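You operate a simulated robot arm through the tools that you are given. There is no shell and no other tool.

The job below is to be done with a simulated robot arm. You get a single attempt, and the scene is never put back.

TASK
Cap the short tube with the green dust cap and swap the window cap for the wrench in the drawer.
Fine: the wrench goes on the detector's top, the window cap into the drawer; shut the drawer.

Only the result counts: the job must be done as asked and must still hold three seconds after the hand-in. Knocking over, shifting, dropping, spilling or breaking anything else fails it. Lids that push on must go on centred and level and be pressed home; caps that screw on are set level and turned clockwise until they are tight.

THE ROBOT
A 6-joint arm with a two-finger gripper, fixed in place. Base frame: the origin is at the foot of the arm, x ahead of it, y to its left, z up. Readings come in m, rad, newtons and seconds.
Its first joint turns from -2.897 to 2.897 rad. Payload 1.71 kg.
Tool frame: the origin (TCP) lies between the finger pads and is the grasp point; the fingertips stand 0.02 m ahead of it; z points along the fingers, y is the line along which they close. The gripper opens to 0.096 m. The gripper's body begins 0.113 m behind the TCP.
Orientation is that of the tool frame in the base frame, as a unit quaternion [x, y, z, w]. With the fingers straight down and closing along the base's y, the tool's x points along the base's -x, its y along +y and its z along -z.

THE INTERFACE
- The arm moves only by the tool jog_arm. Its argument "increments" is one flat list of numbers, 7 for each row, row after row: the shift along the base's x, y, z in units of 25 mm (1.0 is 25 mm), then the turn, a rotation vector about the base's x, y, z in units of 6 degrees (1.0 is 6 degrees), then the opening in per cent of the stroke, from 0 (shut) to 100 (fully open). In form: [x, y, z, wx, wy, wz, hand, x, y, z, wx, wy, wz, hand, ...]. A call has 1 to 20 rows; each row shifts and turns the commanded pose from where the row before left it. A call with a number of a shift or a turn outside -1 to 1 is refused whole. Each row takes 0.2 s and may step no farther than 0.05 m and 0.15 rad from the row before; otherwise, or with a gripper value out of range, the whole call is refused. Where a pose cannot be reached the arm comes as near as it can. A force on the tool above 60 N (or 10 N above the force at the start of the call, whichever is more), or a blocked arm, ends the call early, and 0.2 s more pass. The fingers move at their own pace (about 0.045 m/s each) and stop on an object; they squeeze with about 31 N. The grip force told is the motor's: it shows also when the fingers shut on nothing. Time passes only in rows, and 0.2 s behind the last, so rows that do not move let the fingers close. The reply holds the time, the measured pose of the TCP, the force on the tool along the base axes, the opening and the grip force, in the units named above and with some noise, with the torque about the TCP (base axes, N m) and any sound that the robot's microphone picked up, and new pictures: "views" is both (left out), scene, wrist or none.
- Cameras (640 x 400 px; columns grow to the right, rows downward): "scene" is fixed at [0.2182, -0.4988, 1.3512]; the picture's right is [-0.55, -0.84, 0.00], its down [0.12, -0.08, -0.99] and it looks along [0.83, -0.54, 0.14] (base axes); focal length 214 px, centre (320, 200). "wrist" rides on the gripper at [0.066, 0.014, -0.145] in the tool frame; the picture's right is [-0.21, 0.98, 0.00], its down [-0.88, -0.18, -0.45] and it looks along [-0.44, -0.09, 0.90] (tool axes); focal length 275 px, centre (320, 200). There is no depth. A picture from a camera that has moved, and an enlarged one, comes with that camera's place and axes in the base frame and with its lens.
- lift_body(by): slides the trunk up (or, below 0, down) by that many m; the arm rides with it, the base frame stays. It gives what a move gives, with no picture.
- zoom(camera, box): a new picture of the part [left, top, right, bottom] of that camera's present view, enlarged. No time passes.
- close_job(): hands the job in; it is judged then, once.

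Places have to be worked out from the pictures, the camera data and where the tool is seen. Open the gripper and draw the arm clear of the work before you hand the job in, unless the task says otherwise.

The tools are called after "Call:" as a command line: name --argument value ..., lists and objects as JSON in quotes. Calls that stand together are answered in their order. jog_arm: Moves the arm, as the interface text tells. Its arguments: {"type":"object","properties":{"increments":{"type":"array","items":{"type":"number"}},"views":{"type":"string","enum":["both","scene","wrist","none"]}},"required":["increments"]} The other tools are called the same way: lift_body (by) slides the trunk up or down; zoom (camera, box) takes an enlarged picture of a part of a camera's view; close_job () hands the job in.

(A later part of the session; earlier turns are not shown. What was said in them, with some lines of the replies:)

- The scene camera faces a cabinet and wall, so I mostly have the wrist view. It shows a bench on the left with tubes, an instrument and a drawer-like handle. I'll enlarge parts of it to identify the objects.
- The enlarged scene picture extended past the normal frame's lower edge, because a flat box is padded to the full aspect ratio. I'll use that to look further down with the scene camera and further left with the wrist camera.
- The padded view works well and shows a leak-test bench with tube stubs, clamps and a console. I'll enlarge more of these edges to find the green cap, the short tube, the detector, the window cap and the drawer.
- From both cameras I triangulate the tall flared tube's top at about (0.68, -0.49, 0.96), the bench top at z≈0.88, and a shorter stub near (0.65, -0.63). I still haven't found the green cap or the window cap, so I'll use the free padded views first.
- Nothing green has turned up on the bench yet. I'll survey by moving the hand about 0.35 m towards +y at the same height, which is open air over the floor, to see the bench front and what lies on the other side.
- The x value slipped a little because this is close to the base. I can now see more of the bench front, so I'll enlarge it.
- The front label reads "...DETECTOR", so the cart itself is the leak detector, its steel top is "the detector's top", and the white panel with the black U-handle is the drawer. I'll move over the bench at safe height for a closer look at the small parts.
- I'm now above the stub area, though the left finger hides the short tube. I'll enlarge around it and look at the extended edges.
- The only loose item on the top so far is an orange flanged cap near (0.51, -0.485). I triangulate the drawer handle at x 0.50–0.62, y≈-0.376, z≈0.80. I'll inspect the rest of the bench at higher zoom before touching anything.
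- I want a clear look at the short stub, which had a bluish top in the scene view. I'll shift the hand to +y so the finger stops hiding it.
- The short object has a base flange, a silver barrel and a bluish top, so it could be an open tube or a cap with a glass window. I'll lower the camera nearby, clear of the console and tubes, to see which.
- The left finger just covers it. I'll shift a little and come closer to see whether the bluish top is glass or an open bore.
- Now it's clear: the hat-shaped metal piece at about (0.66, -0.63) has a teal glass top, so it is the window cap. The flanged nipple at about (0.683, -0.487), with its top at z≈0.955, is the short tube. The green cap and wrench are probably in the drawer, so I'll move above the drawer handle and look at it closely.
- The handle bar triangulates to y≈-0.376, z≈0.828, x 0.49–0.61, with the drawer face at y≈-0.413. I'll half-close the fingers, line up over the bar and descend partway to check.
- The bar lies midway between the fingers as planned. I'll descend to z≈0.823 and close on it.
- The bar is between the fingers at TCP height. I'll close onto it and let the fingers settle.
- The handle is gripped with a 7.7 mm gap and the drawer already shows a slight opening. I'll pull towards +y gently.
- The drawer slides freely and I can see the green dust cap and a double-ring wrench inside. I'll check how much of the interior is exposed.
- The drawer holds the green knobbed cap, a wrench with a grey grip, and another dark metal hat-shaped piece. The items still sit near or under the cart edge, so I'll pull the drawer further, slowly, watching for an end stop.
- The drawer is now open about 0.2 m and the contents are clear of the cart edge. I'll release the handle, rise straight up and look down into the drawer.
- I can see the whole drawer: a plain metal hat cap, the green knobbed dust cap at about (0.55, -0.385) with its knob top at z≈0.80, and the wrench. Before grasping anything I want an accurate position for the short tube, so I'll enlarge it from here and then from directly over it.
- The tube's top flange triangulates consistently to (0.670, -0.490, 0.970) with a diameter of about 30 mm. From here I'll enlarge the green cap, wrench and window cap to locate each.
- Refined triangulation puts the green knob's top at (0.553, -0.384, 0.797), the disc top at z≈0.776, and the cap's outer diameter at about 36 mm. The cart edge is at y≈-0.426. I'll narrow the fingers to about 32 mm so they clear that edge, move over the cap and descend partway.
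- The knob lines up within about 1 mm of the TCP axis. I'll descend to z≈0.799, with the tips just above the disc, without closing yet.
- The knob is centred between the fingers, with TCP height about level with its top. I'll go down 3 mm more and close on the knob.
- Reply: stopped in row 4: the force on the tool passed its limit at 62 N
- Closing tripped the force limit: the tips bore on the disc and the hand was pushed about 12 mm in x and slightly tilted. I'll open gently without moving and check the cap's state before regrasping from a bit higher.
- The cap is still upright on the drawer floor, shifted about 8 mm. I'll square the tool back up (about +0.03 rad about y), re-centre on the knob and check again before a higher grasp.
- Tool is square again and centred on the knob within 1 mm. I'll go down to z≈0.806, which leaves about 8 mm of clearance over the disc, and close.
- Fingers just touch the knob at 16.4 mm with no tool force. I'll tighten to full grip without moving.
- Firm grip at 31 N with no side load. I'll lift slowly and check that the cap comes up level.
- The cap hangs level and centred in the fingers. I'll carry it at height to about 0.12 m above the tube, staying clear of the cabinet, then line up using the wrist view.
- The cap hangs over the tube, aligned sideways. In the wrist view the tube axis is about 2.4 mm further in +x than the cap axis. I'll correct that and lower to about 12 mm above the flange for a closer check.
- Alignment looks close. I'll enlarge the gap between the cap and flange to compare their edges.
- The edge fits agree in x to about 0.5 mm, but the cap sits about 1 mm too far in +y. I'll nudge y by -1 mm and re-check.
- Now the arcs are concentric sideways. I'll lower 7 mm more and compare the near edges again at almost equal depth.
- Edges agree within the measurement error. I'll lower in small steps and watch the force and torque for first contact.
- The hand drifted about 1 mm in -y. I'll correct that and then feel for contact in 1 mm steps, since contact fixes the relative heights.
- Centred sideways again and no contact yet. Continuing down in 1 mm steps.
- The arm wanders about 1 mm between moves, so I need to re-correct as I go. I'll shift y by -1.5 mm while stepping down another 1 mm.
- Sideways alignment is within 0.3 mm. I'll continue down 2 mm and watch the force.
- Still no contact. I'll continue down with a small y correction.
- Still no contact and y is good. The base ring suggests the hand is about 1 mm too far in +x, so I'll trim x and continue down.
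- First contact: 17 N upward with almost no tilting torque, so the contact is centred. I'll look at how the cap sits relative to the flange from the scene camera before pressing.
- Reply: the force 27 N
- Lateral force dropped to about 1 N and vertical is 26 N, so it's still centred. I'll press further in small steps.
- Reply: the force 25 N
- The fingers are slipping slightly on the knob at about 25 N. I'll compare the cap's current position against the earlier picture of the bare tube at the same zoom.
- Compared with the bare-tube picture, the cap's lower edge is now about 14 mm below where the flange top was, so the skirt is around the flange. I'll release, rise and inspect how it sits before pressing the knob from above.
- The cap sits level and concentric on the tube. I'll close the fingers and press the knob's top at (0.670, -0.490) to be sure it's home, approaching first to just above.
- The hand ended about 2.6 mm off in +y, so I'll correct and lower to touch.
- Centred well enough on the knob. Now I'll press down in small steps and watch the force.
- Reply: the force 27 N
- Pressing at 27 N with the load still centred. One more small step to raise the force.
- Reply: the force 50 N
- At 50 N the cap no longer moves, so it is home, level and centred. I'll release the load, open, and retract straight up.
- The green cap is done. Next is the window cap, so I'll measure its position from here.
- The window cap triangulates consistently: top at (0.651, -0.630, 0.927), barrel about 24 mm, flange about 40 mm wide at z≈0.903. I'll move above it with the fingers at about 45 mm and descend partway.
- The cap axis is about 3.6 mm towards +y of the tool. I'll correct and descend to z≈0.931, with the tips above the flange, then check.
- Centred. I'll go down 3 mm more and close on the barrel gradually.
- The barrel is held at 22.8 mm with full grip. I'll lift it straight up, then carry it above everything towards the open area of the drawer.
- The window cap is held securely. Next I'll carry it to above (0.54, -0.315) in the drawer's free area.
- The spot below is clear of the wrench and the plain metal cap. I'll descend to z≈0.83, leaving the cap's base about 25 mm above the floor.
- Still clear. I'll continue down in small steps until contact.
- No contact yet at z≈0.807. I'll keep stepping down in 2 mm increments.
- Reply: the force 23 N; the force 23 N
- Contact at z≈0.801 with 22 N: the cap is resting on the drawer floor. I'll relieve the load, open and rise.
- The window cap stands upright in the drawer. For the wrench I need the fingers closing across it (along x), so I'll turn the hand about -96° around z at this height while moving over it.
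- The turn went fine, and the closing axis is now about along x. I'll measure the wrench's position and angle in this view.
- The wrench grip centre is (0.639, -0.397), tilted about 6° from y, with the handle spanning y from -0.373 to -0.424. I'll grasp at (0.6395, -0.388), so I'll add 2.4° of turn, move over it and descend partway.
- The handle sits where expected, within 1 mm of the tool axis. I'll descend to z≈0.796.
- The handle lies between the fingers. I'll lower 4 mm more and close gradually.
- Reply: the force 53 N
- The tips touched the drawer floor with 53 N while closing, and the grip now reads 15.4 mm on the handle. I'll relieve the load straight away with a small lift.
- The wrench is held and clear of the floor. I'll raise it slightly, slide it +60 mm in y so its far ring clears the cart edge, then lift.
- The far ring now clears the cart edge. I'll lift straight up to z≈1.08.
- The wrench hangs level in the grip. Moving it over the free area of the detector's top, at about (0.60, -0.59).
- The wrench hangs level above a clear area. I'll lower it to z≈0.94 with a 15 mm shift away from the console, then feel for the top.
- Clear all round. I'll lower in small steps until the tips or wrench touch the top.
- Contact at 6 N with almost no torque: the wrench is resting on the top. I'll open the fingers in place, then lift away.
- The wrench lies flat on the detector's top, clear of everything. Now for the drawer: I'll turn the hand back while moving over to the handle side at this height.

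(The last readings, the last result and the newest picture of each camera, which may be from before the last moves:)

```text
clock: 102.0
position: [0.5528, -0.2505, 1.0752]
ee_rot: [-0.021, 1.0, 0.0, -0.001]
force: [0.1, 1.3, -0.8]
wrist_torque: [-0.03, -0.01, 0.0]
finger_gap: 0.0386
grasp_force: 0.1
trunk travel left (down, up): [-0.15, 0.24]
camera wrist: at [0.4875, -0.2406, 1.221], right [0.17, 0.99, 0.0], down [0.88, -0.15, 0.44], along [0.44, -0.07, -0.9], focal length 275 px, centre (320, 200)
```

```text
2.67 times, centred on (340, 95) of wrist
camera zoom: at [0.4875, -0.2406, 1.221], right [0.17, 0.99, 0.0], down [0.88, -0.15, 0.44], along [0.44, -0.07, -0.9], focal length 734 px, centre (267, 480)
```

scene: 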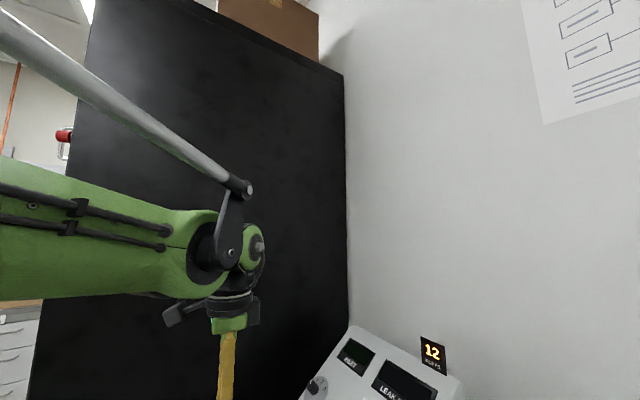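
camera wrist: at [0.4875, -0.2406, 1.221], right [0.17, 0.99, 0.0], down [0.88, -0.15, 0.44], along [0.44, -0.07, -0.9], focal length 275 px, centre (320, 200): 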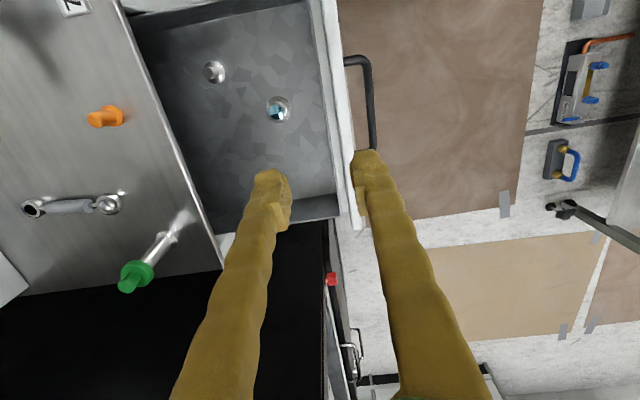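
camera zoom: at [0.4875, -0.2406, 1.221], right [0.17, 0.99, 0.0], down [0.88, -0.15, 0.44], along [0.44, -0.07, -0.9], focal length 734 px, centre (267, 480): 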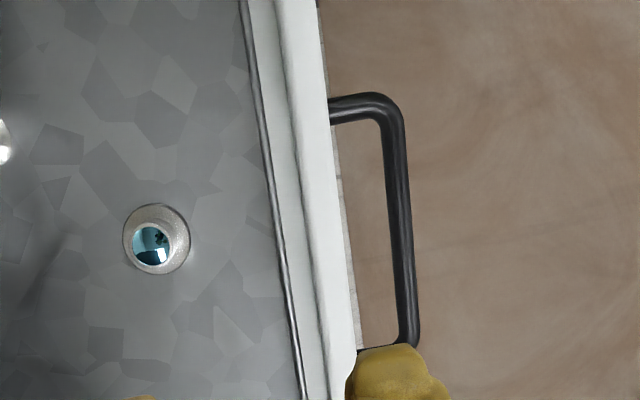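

The handle bar is now at about y=-0.183. I'll move over it with the fingers at 35 % and lower partway to check.

Call:
jog_arm --increments '[0.03, 0.7, 0, 0, 0, 0, 35, 0.03, 0.7, 0, 0, 0, 0, 35, 0, 0.7, -0.5, 0, 0, 0, 35, 0, 0.7, -1, 0, 0, 0, 35, 0, 0, -1, 0, 0, 0, 35, 0, 0, -1, 0, 0, 0, 35, 0, 0, -1, 0, 0, 0, 35, 0, 0, -1, 0, 0, 0, 35, 0, 0, -0.4, 0, 0, 0, 35, 0, 0, 0, 0, 0, 0, 35]' --views "wrist"

Call:
zoom --camera "wrist" --box '[220, 40, 420, 165]'

```text
clock: 104.2
position: [0.5565, -0.1819, 0.9278]
ee_rot: [-0.019, 1.0, 0.0, -0.001]
force: [0.2, 0.7, 0.3]
wrist_torque: [-0.03, -0.01, -0.02]
finger_gap: 0.0335
grasp_force: 0.2
trunk travel left (down, up): [-0.15, 0.24]
camera wrist: at [0.4913, -0.1704, 1.0723], right [0.17, 0.99, 0.0], down [0.88, -0.15, 0.44], along [0.44, -0.07, -0.9], focal length 275 px, centre (320, 200)
```

wrist: 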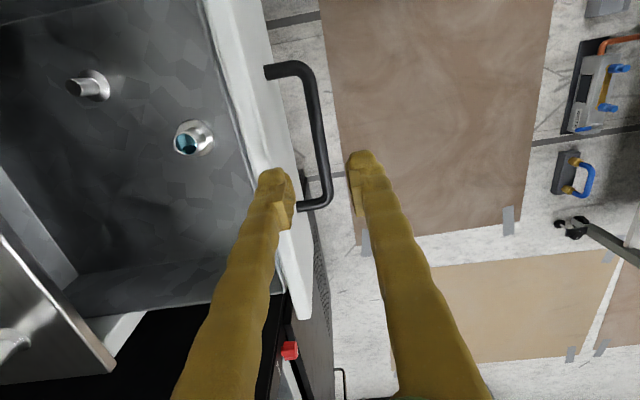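

```text
3.20 times, centred on (320, 102) of wrist
camera zoom: at [0.4913, -0.1704, 1.0723], right [0.17, 0.99, 0.0], down [0.88, -0.15, 0.44], along [0.44, -0.07, -0.9], focal length 881 px, centre (320, 512)
```

zoom: 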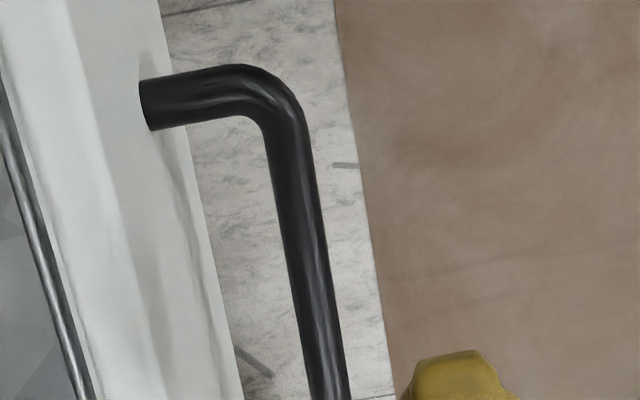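

The bar is centred between the fingers. I'll descend to z≈0.826 and close.

Call:
jog_arm --increments '[0, 0, -1, 0, 0, 0, 35, 0, 0, -1, 0, 0, 0, 35, 0, 0, -1, 0, 0, 0, 35, 0, 0, -1, 0, 0, 0, 35, 0, 0, -0.05, 0, 0, 0, 35, 0, 0, 0, 0, 0, 0, 25, 0, 0, 0, 0, 0, 0, 12, 0, 0, 0, 0, 0, 0, 0, 0, 0, 0, 0, 0, 0, 0, 0, 0, 0, 0, 0, 0, 0]' --views "wrist"

```text
clock: 106.4
position: [0.5563, -0.181, 0.8273]
ee_rot: [-0.02, 1.0, 0.0, -0.001]
force: [-1.3, 1.7, -5.8]
wrist_torque: [-0.01, -0.03, -0.71]
finger_gap: 0.0077
grasp_force: 35.0
trunk travel left (down, up): [-0.15, 0.24]
camera wrist: at [0.4912, -0.1706, 0.9716], right [0.17, 0.99, 0.0], down [0.88, -0.15, 0.44], along [0.44, -0.07, -0.9], focal length 275 px, centre (320, 200)
```

wrist: 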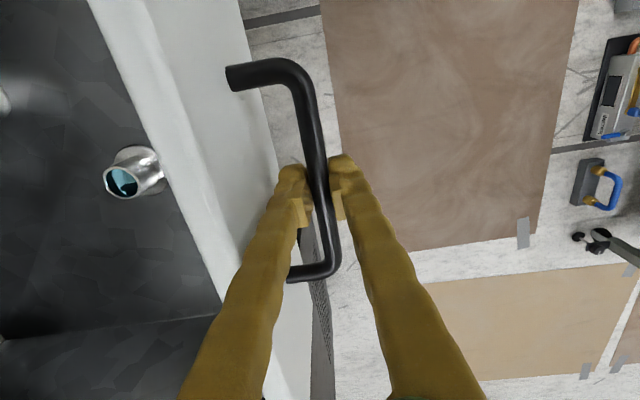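

The handle is gripped. I'll push the drawer in slowly and smoothly so the window cap stays upright.

Call:
jog_arm --increments '[0, -0.1, 0, 0, 0, 0, 0, 0, -0.2, 0, 0, 0, 0, 0, 0, -0.3, 0, 0, 0, 0, 0, 0, -0.4, 0, 0, 0, 0, 0, 0, -0.4, 0, 0, 0, 0, 0, 0, -0.4, 0, 0, 0, 0, 0, 0, -0.4, 0, 0, 0, 0, 0, 0, -0.4, 0, 0, 0, 0, 0, 0, -0.4, 0, 0, 0, 0, 0, 0, -0.4, 0, 0, 0, 0, 0, 0, -0.4, 0, 0, 0, 0, 0, 0, -0.4, 0, 0, 0, 0, 0, 0, -0.4, 0, 0, 0, 0, 0, 0, -0.4, 0, 0, 0, 0, 0, 0, -0.4, 0, 0, 0, 0, 0, 0, -0.4, 0, 0, 0, 0, 0, 0, -0.3, 0, 0, 0, 0, 0, 0, -0.2, 0, 0, 0, 0, 0, 0, -0.1, 0, 0, 0, 0, 0]' --views "wrist"

```text
clock: 110.4
position: [0.5567, -0.3397, 0.8253]
ee_rot: [-0.019, 1.0, -0.001, -0.002]
force: [-11.5, 0.6, -30.1]
wrist_torque: [-0.01, 0.08, -0.67]
finger_gap: 0.0073
grasp_force: 35.4
trunk travel left (down, up): [-0.15, 0.24]
camera wrist: at [0.4906, -0.33, 0.9716], right [0.17, 0.99, 0.0], down [0.88, -0.15, 0.44], along [0.44, -0.07, -0.9], focal length 275 px, centre (320, 200)
```

wrist: 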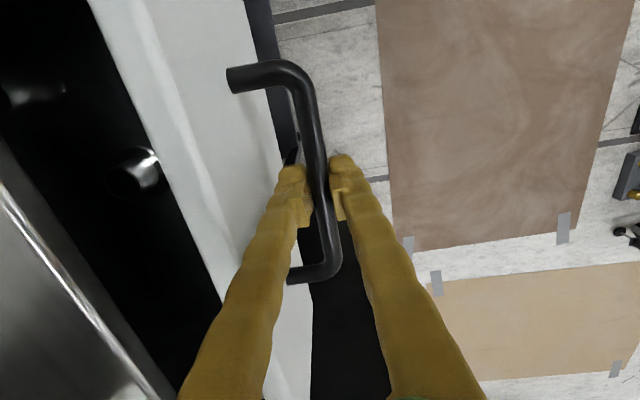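

The drawer is nearly in, but about 30 N of vertical load has built up on the handle. I'll trim the command slightly down and -x and continue slowly.

Call:
jog_arm --increments '[-0.03, 0, -0.06, 0, 0, 0, 0, 0, -0.15, 0, 0, 0, 0, 0, 0, -0.2, 0, 0, 0, 0, 0, 0, -0.2, 0, 0, 0, 0, 0, 0, -0.2, 0, 0, 0, 0, 0, 0, -0.15, 0, 0, 0, 0, 0]' --views "wrist"

```text
clock: 111.8
position: [0.556, -0.3639, 0.8255]
ee_rot: [-0.02, 1.0, 0.0, -0.001]
force: [6.5, 1.1, 22.7]
wrist_torque: [0.0, -0.04, -0.76]
finger_gap: 0.0073
grasp_force: 34.5
trunk travel left (down, up): [-0.15, 0.24]
camera wrist: at [0.4899, -0.3534, 0.9698], right [0.17, 0.99, 0.0], down [0.88, -0.15, 0.44], along [0.44, -0.08, -0.9], focal length 275 px, centre (320, 200)
```

wrist: 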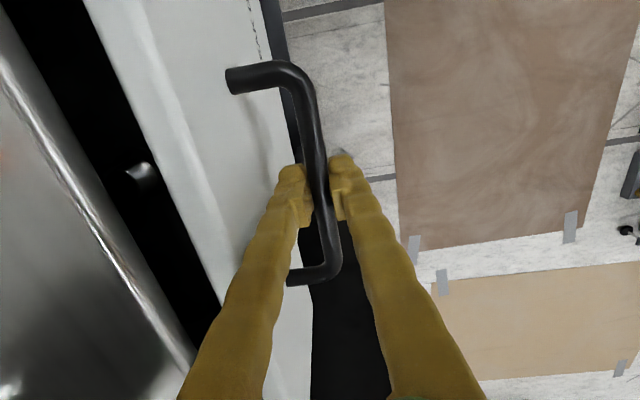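

Nearly closed. I'll rebalance z slightly and push the last 13 mm, watching for the stop.

Call:
jog_arm --increments '[0.01, 0, 0.025, 0, 0, 0, 0, 0, -0.15, 0, 0, 0, 0, 0, 0, -0.15, 0, 0, 0, 0, 0, 0, -0.1, 0, 0, 0, 0, 0, 0, -0.1, 0, 0, 0, 0, 0, 0, 0, 0, 0, 0, 0, 0]' --views "wrist"

```text
clock: 113.2
position: [0.5546, -0.3767, 0.8248]
ee_rot: [-0.019, 1.0, 0.0, -0.001]
force: [-26.2, 0.6, -12.1]
wrist_torque: [0.0, 0.05, -0.7]
finger_gap: 0.0076
grasp_force: 35.2
trunk travel left (down, up): [-0.15, 0.24]
camera wrist: at [0.4905, -0.3664, 0.9699], right [0.17, 0.99, 0.0], down [0.88, -0.15, 0.44], along [0.44, -0.08, -0.9], focal length 275 px, centre (320, 200)
```

wrist: 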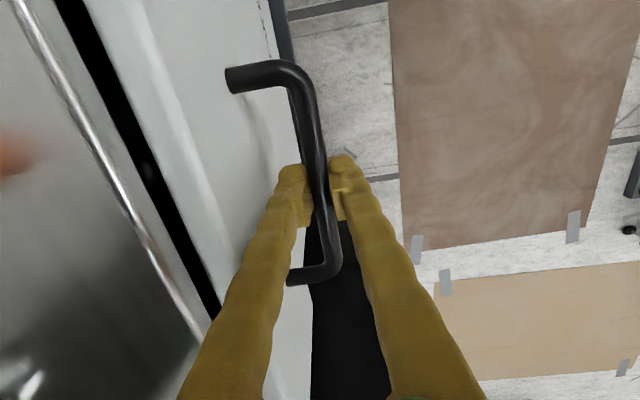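

The gap is still slightly wider than at the start and there is no stop force yet, so I'll keep pushing in 2 mm steps while trimming x.

Call:
jog_arm --increments '[-0.03, -0.06, -0.01, 0, 0, 0, 0, 0, -0.08, 0, 0, 0, 0, 0, 0, -0.06, 0, 0, 0, 0, 0, 0, 0, 0, 0, 0, 0, 0]' --views "wrist"

```text
clock: 114.2
position: [0.5556, -0.3796, 0.8261]
ee_rot: [-0.019, 1.0, 0.0, 0.0]
force: [3.2, 8.0, 1.6]
wrist_torque: [-0.02, -0.4, -0.76]
finger_gap: 0.0075
grasp_force: 35.3
trunk travel left (down, up): [-0.15, 0.24]
camera wrist: at [0.4903, -0.3701, 0.9698], right [0.17, 0.99, 0.0], down [0.88, -0.15, 0.44], along [0.44, -0.07, -0.9], focal length 275 px, centre (320, 200)
```

wrist: 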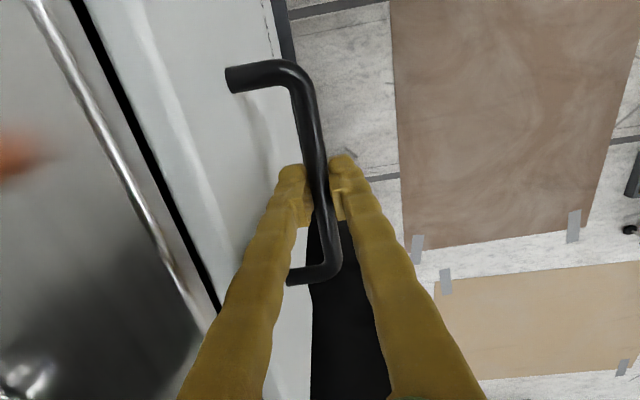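

The gap now looks like the original and 8 N of resistance has appeared. One more small push to seat it.

Call:
jog_arm --increments '[0, -0.06, 0, 0, 0, 0, 0, 0, 0, 0, 0, 0, 0, 0]' --views "wrist"

Call:
zoom --camera "wrist" --box '[0, 0, 4, 400]'

```text
clock: 114.8
position: [0.5549, -0.3814, 0.8244]
ee_rot: [-0.02, 1.0, 0.0, 0.0]
force: [21.6, 26.7, 7.0]
wrist_torque: [0.02, -0.38, -0.75]
finger_gap: 0.0073
grasp_force: 34.9
trunk travel left (down, up): [-0.15, 0.24]
camera wrist: at [0.4903, -0.3703, 0.9698], right [0.17, 0.99, 0.0], down [0.88, -0.15, 0.44], along [0.44, -0.07, -0.9], focal length 275 px, centre (320, 200)
```

wrist: 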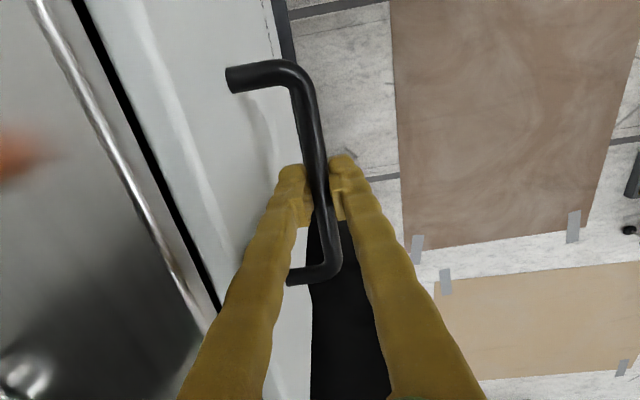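

```text
1.00 times, centred on (2, 200) of wrist (not enlarged: the box is as wide or as high as the picture)
camera zoom: at [0.4903, -0.3703, 0.9698], right [0.17, 0.99, 0.0], down [0.88, -0.15, 0.44], along [0.44, -0.07, -0.9], focal length 275 px, centre (638, 200)
```

zoom: 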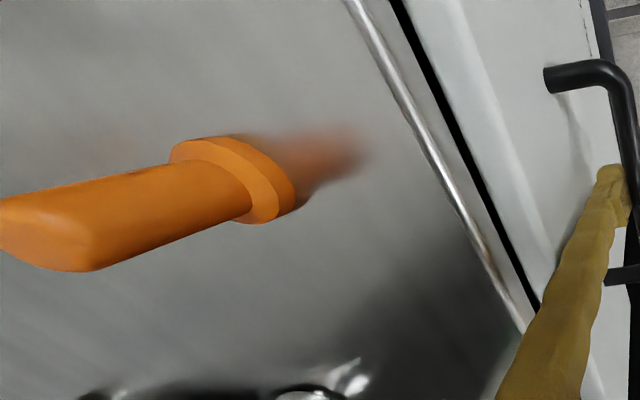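

The drawer is against its stop: 27 N and no more travel. I'll open the fingers gently and rise straight up off the handle.

Call:
jog_arm --increments '[0.01, 0, 0, 0, 0, 0, 10, 0, 0, 0, 0, 0, 0, 22, 0, 0, 0, 0, 0, 0, 32, 0, 0, 0, 0, 0, 0, 32, 0, 0, 0.5, 0, 0, 0, 32, 0, 0, 1, 0, 0, 0, 32, 0, 0, 1, 0, 0, 0, 32, 0, 0, 1, 0, 0, 0, 32, 0, 0, 1, 0, 0, 0, 32, 0, 0, 1, 0, 0, 0, 32, 0, 0, 1, 0, 0, 0, 32, 0, 0, 1, 0, 0, 0, 32]' --views "wrist"

Call:
zoom --camera "wrist" --box '[180, 20, 420, 170]'

Call:
zoom --camera "wrist" --box '[0, 0, 4, 400]'

```text
clock: 117.4
position: [0.5538, -0.3853, 1.011]
ee_rot: [-0.02, 1.0, 0.0, -0.001]
force: [-0.5, 0.1, 0.9]
wrist_torque: [0.03, 0.01, 0.01]
finger_gap: 0.0306
grasp_force: 0.2
trunk travel left (down, up): [-0.15, 0.24]
camera wrist: at [0.4891, -0.3739, 1.1578], right [0.17, 0.99, 0.0], down [0.88, -0.15, 0.44], along [0.44, -0.07, -0.9], focal length 275 px, centre (320, 200)
```

wrist: 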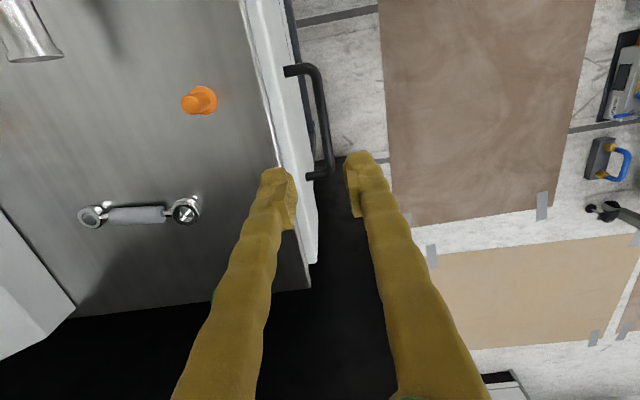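

```text
2.67 times, centred on (300, 95) of wrist
camera zoom: at [0.4891, -0.3739, 1.1578], right [0.17, 0.99, 0.0], down [0.88, -0.15, 0.44], along [0.44, -0.07, -0.9], focal length 734 px, centre (373, 480)
```

zoom: 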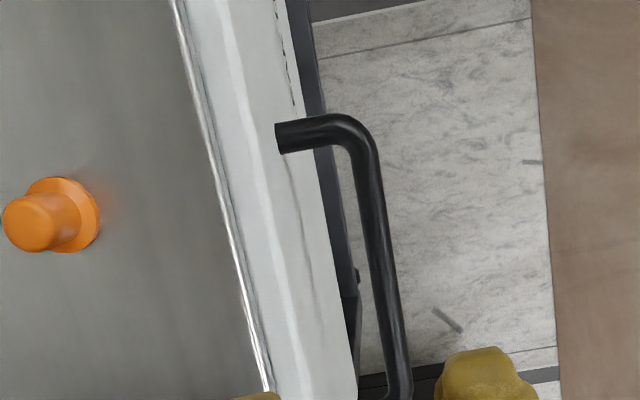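

```text
1.00 times, centred on (2, 200) of wrist (not enlarged: the box is as wide or as high as the picture)
camera zoom: at [0.4891, -0.3739, 1.1578], right [0.17, 0.99, 0.0], down [0.88, -0.15, 0.44], along [0.44, -0.07, -0.9], focal length 275 px, centre (638, 200)
```

zoom: 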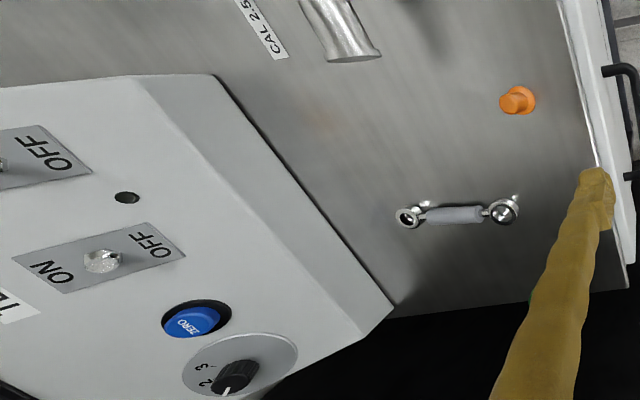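

The drawer is shut, with the handle at y≈-0.380. I'll open the gripper and retract up and back, clear of the work, then do a final check.

Call:
jog_arm --increments '[0, 0.4, 1, 0, 0, 0, 60, -0.3, 0.4, 1, 0, 0, 0, 100, -0.6, 0.3, 1, 0, 0, 0, 100, -1, 0, 1, 0, 0, 0, 100, -1, 0, 1, 0, 0, 0, 100, -1, 0, 1, 0, 0, 0, 100, -1, 0, 1, 0, 0, 0, 100, -1, 0, 0.5, 0, 0, 0, 100, -1, 0, 0, 0, 0, 0, 100, -1, 0, 0, 0, 0, 0, 100, -1, 0, 0, 0, 0, 0, 100]' --views "both"

Call:
zoom --camera "scene" --box '[0, 399, 400, 400]'

Call:
zoom --camera "scene" --box '[0, 396, 640, 400]'

Call:
zoom --camera "wrist" --box '[0, 0, 4, 400]'

```text
clock: 119.9
position: [0.3732, -0.4314, 1.2155]
ee_rot: [-0.018, 1.0, -0.001, 0.007]
force: [-0.1, 0.6, 0.5]
wrist_torque: [-0.03, -0.08, 0.02]
finger_gap: 0.096
grasp_force: 0.1
trunk travel left (down, up): [-0.15, 0.24]
stopped in row 11: the arm was blocked; the commanded pose is now the measured one
camera wrist: at [0.3072, -0.4201, 1.3596], right [0.17, 0.99, 0.0], down [0.88, -0.15, 0.46], along [0.45, -0.08, -0.89], focal length 275 px, centre (320, 200)
```

scene: 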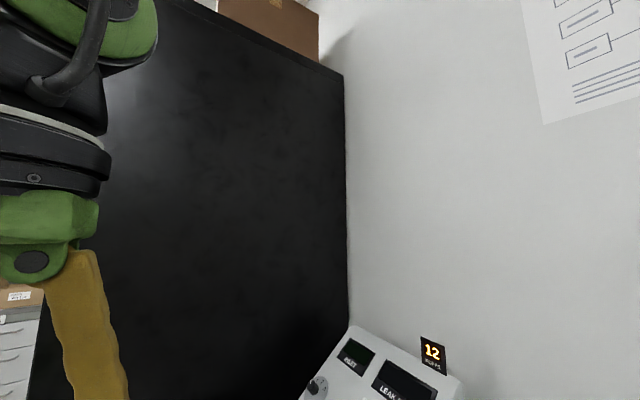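
wrist: 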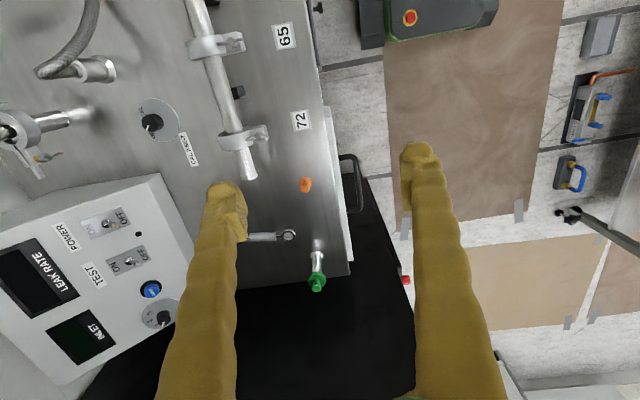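

```text
1.60 times, centred on (200, 400) of scene
camera zoom: at [0.2182, -0.4988, 1.3512], right [-0.55, -0.84, 0.0], down [0.12, -0.08, -0.99], along [0.83, -0.54, 0.14], focal length 343 px, centre (512, -119)
```

zoom: 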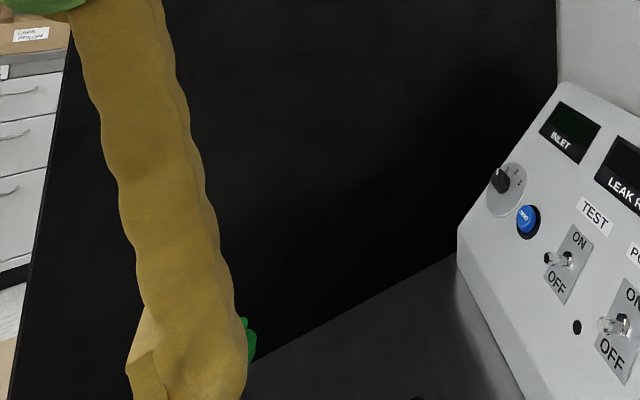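

```text
1.00 times, centred on (320, 398) of scene (not enlarged: the box is as wide or as high as the picture)
camera zoom: at [0.2182, -0.4988, 1.3512], right [-0.55, -0.84, 0.0], down [0.12, -0.08, -0.99], along [0.83, -0.54, 0.14], focal length 214 px, centre (320, 2)
```

zoom: 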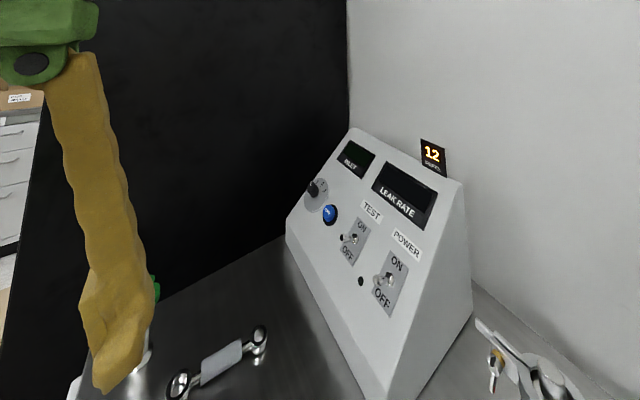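

```text
1.00 times, centred on (2, 200) of wrist (not enlarged: the box is as wide or as high as the picture)
camera zoom: at [0.3072, -0.4201, 1.3596], right [0.17, 0.99, 0.0], down [0.88, -0.15, 0.46], along [0.45, -0.08, -0.89], focal length 275 px, centre (638, 200)
```

zoom: 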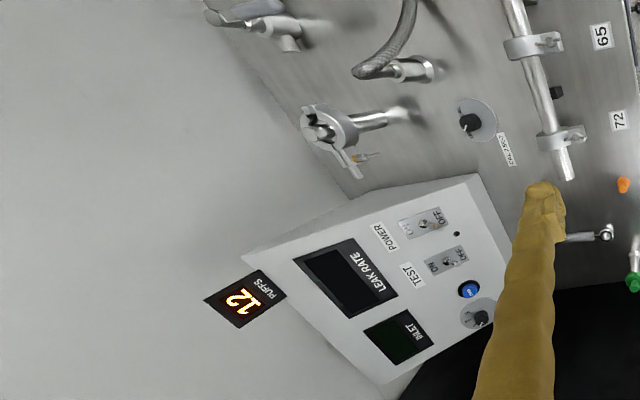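

The stop was just the arm's inner workspace limit, with no contact force. I'll step back towards the start pose and take final enlarged views of the cap, wrench and drawer.

Call:
jog_arm --increments '[0, 0.8, -0.2, 0, 0, 0, 100, 0, 0.8, -0.2, 0, 0, 0, 100, 0, 0.8, 0, 0, 0, 0, 100, -0.4, 0.8, 0, 0, 0, 0, 100, 0, 0, 0, 0, 0, 0, 100]' --views "both"

Call:
zoom --camera "scene" --box '[0, 396, 640, 400]'

Call:
zoom --camera "wrist" --box '[150, 120, 390, 270]'

Call:
zoom --camera "scene" --box '[0, 399, 400, 400]'

```text
clock: 121.1
position: [0.4042, -0.4134, 1.2204]
ee_rot: [-0.016, 1.0, -0.001, 0.015]
force: [-0.1, 0.1, 0.4]
wrist_torque: [0.0, -0.03, 0.02]
finger_gap: 0.0958
grasp_force: 0.0
trunk travel left (down, up): [-0.15, 0.24]
stopped in row 5: the arm was blocked; the commanded pose is now the measured one
camera wrist: at [0.3344, -0.4026, 1.3646], right [0.17, 0.98, 0.0], down [0.87, -0.15, 0.47], along [0.46, -0.08, -0.88], focal length 275 px, centre (320, 200)
```

scene: 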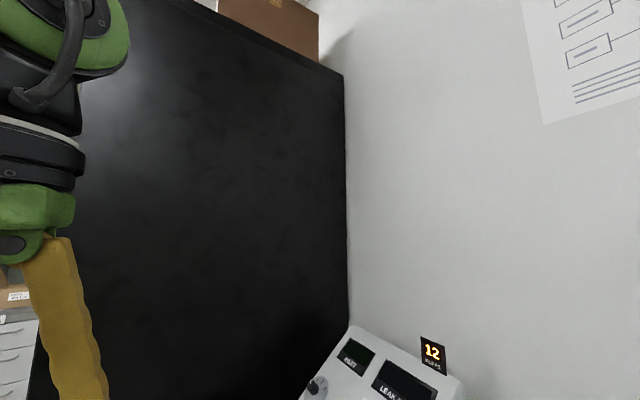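
wrist: 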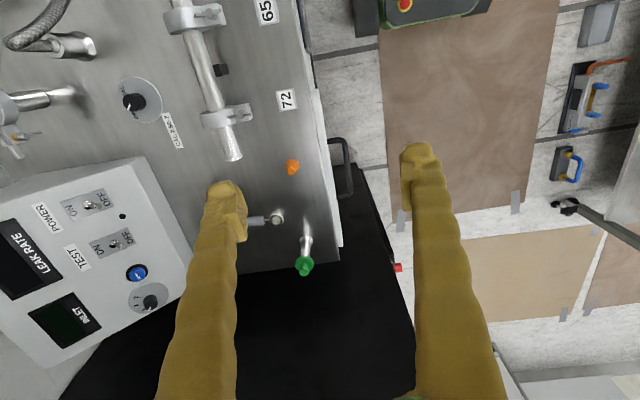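

```text
1.00 times, centred on (320, 398) of scene (not enlarged: the box is as wide or as high as the picture)
camera zoom: at [0.2182, -0.4988, 1.3512], right [-0.55, -0.84, 0.0], down [0.12, -0.08, -0.99], along [0.83, -0.54, 0.14], focal length 214 px, centre (320, 2)
```

zoom: 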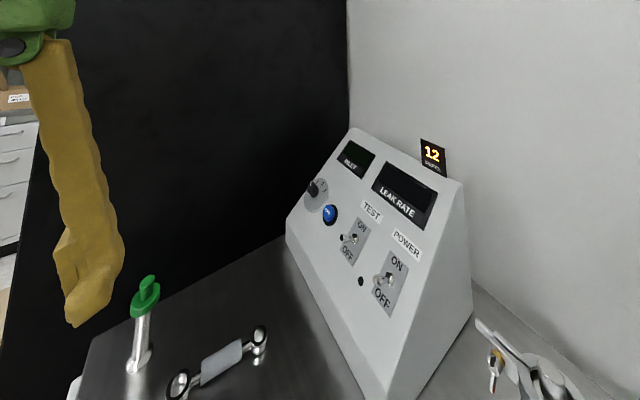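

```text
2.67 times, centred on (270, 195) of wrist
camera zoom: at [0.3344, -0.4026, 1.3646], right [0.17, 0.98, 0.0], down [0.87, -0.15, 0.47], along [0.46, -0.08, -0.88], focal length 734 px, centre (453, 213)
```

zoom: 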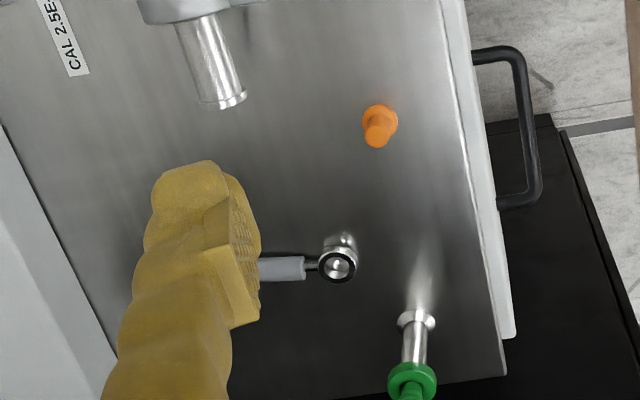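

```text
1.60 times, centred on (200, 400) of scene
camera zoom: at [0.2182, -0.4988, 1.3512], right [-0.55, -0.84, 0.0], down [0.12, -0.08, -0.99], along [0.83, -0.54, 0.14], focal length 343 px, centre (512, -119)
```

zoom: 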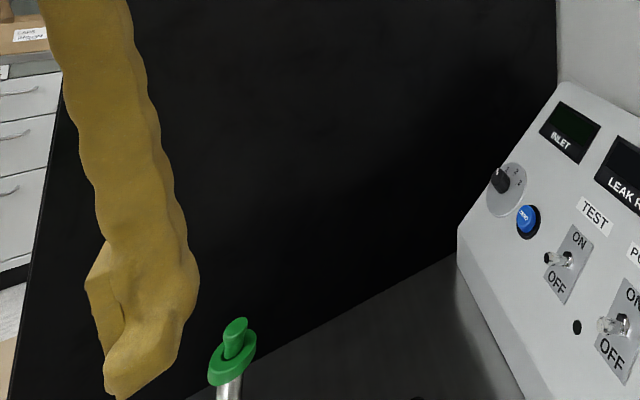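

The work all looks right: green cap level on the tube, wrench on the top, drawer shut, nothing else disturbed. The arm is at a joint limit, so I'll drop slightly and move off to +y, away from the bench.

Call:
jog_arm --increments '[0.2, 0, -0.6, 0, 0, 0, 100, 0.2, 0.5, -0.6, 0, 0, 0, 100, 0.2, 0.8, -0.2, 0, 0, 0, 100, 0, 0.8, 0, 0, 0, 0, 100, 0, 0.8, 0, 0, 0, 0, 100, 0, 0.8, 0, 0, 0, 0, 100, 0, 0.5, 0, 0, 0, 0, 100, 0, 0, 0, 0, 0, 0, 100]' --views "both"

Call:
zoom --camera "scene" --box '[0, 396, 640, 400]'

Call:
zoom --camera "wrist" --box '[0, 60, 320, 260]'

```text
clock: 123.1
position: [0.4671, -0.3598, 1.1968]
ee_rot: [-0.018, 1.0, -0.002, 0.021]
force: [0.1, -0.5, -0.4]
wrist_torque: [0.01, -0.03, -0.03]
finger_gap: 0.0961
grasp_force: 0.1
trunk travel left (down, up): [-0.15, 0.24]
stopped in row 8: the arm was blocked; the commanded pose is now the measured one
camera wrist: at [0.3952, -0.3486, 1.3401], right [0.17, 0.99, 0.01], down [0.86, -0.15, 0.48], along [0.48, -0.08, -0.88], focal length 275 px, centre (320, 200)
```

scene: 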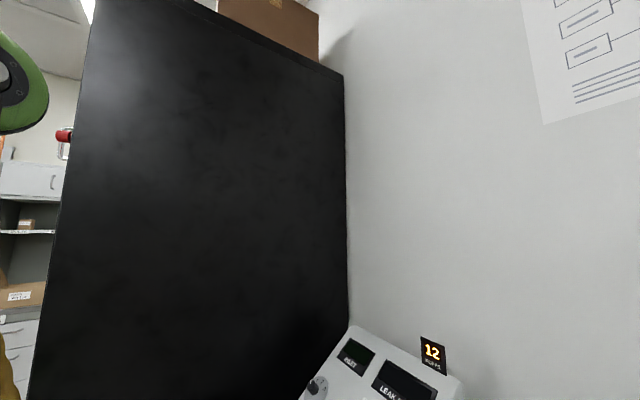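
wrist: 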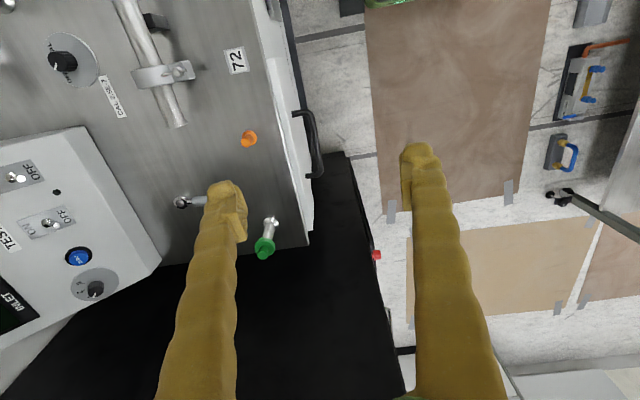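

```text
1.00 times, centred on (320, 398) of scene (not enlarged: the box is as wide or as high as the picture)
camera zoom: at [0.2182, -0.4988, 1.3512], right [-0.55, -0.84, 0.0], down [0.12, -0.08, -0.99], along [0.83, -0.54, 0.14], focal length 214 px, centre (320, 2)
```

zoom: 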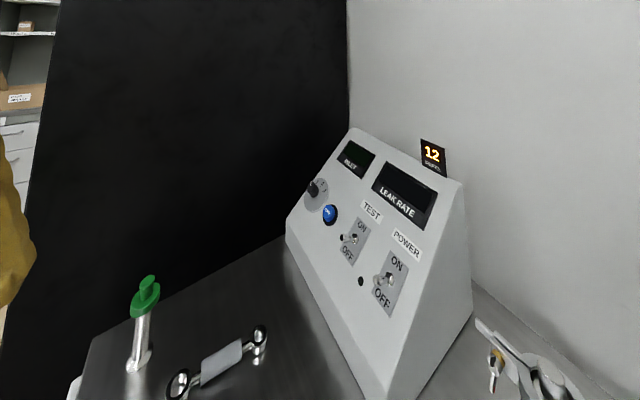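

```text
2.00 times, centred on (160, 160) of wrist
camera zoom: at [0.3952, -0.3486, 1.3401], right [0.17, 0.99, 0.01], down [0.86, -0.15, 0.48], along [0.48, -0.08, -0.88], focal length 551 px, centre (640, 280)
```

zoom: 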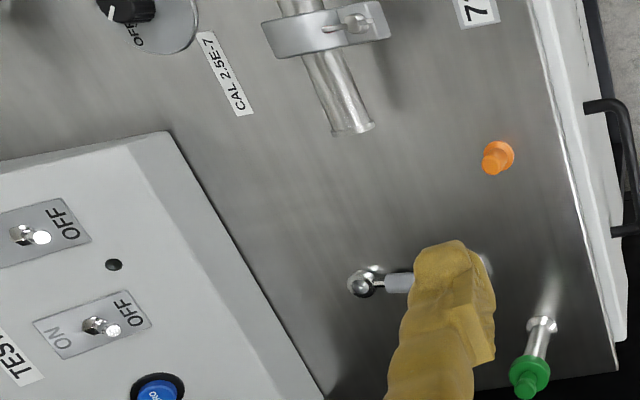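

Final views: the green cap is level and pressed home on the short tube, the wrench lies flat on the detector's top, and the window cap is inside the shut drawer. The orange cap and everything else are where they were, the gripper is open, and the arm is about 0.2 m above the work, so I'm handing in the job.

Call:
close_job

```text
The job is handed in.
```

The job is handed in, and all parts of it were done as asked. I don't have the judge's verdict.

- **Green dust cap:** it is on the short tube, centred and level. I pressed it with about 50 N and it stopped moving.
- **Wrench:** it lies flat on the detector's top, in the clear area between the tube and the console.
- **Window cap:** it is in the drawer. It was still standing upright when I last saw it, just before the drawer shut.
- **Drawer:** it is shut against its stop.

I took the upright flanged tube near the front corner as "the short tube", and the metal piece with the blue glass top as "the window cap". The orange cap and the plain metal cap in the drawer were left alone.

On the first try at the green cap, the fingers pressed on it too hard and slid it about 8 mm inside the drawer. Nothing was damaged, and the second grasp went cleanly.

The gripper is open and the arm is about 0.2 m above the work. While backing away it stopped itself a few times as "blocked". No force registered, so I think it was at the edge of its reach rather than touching anything.
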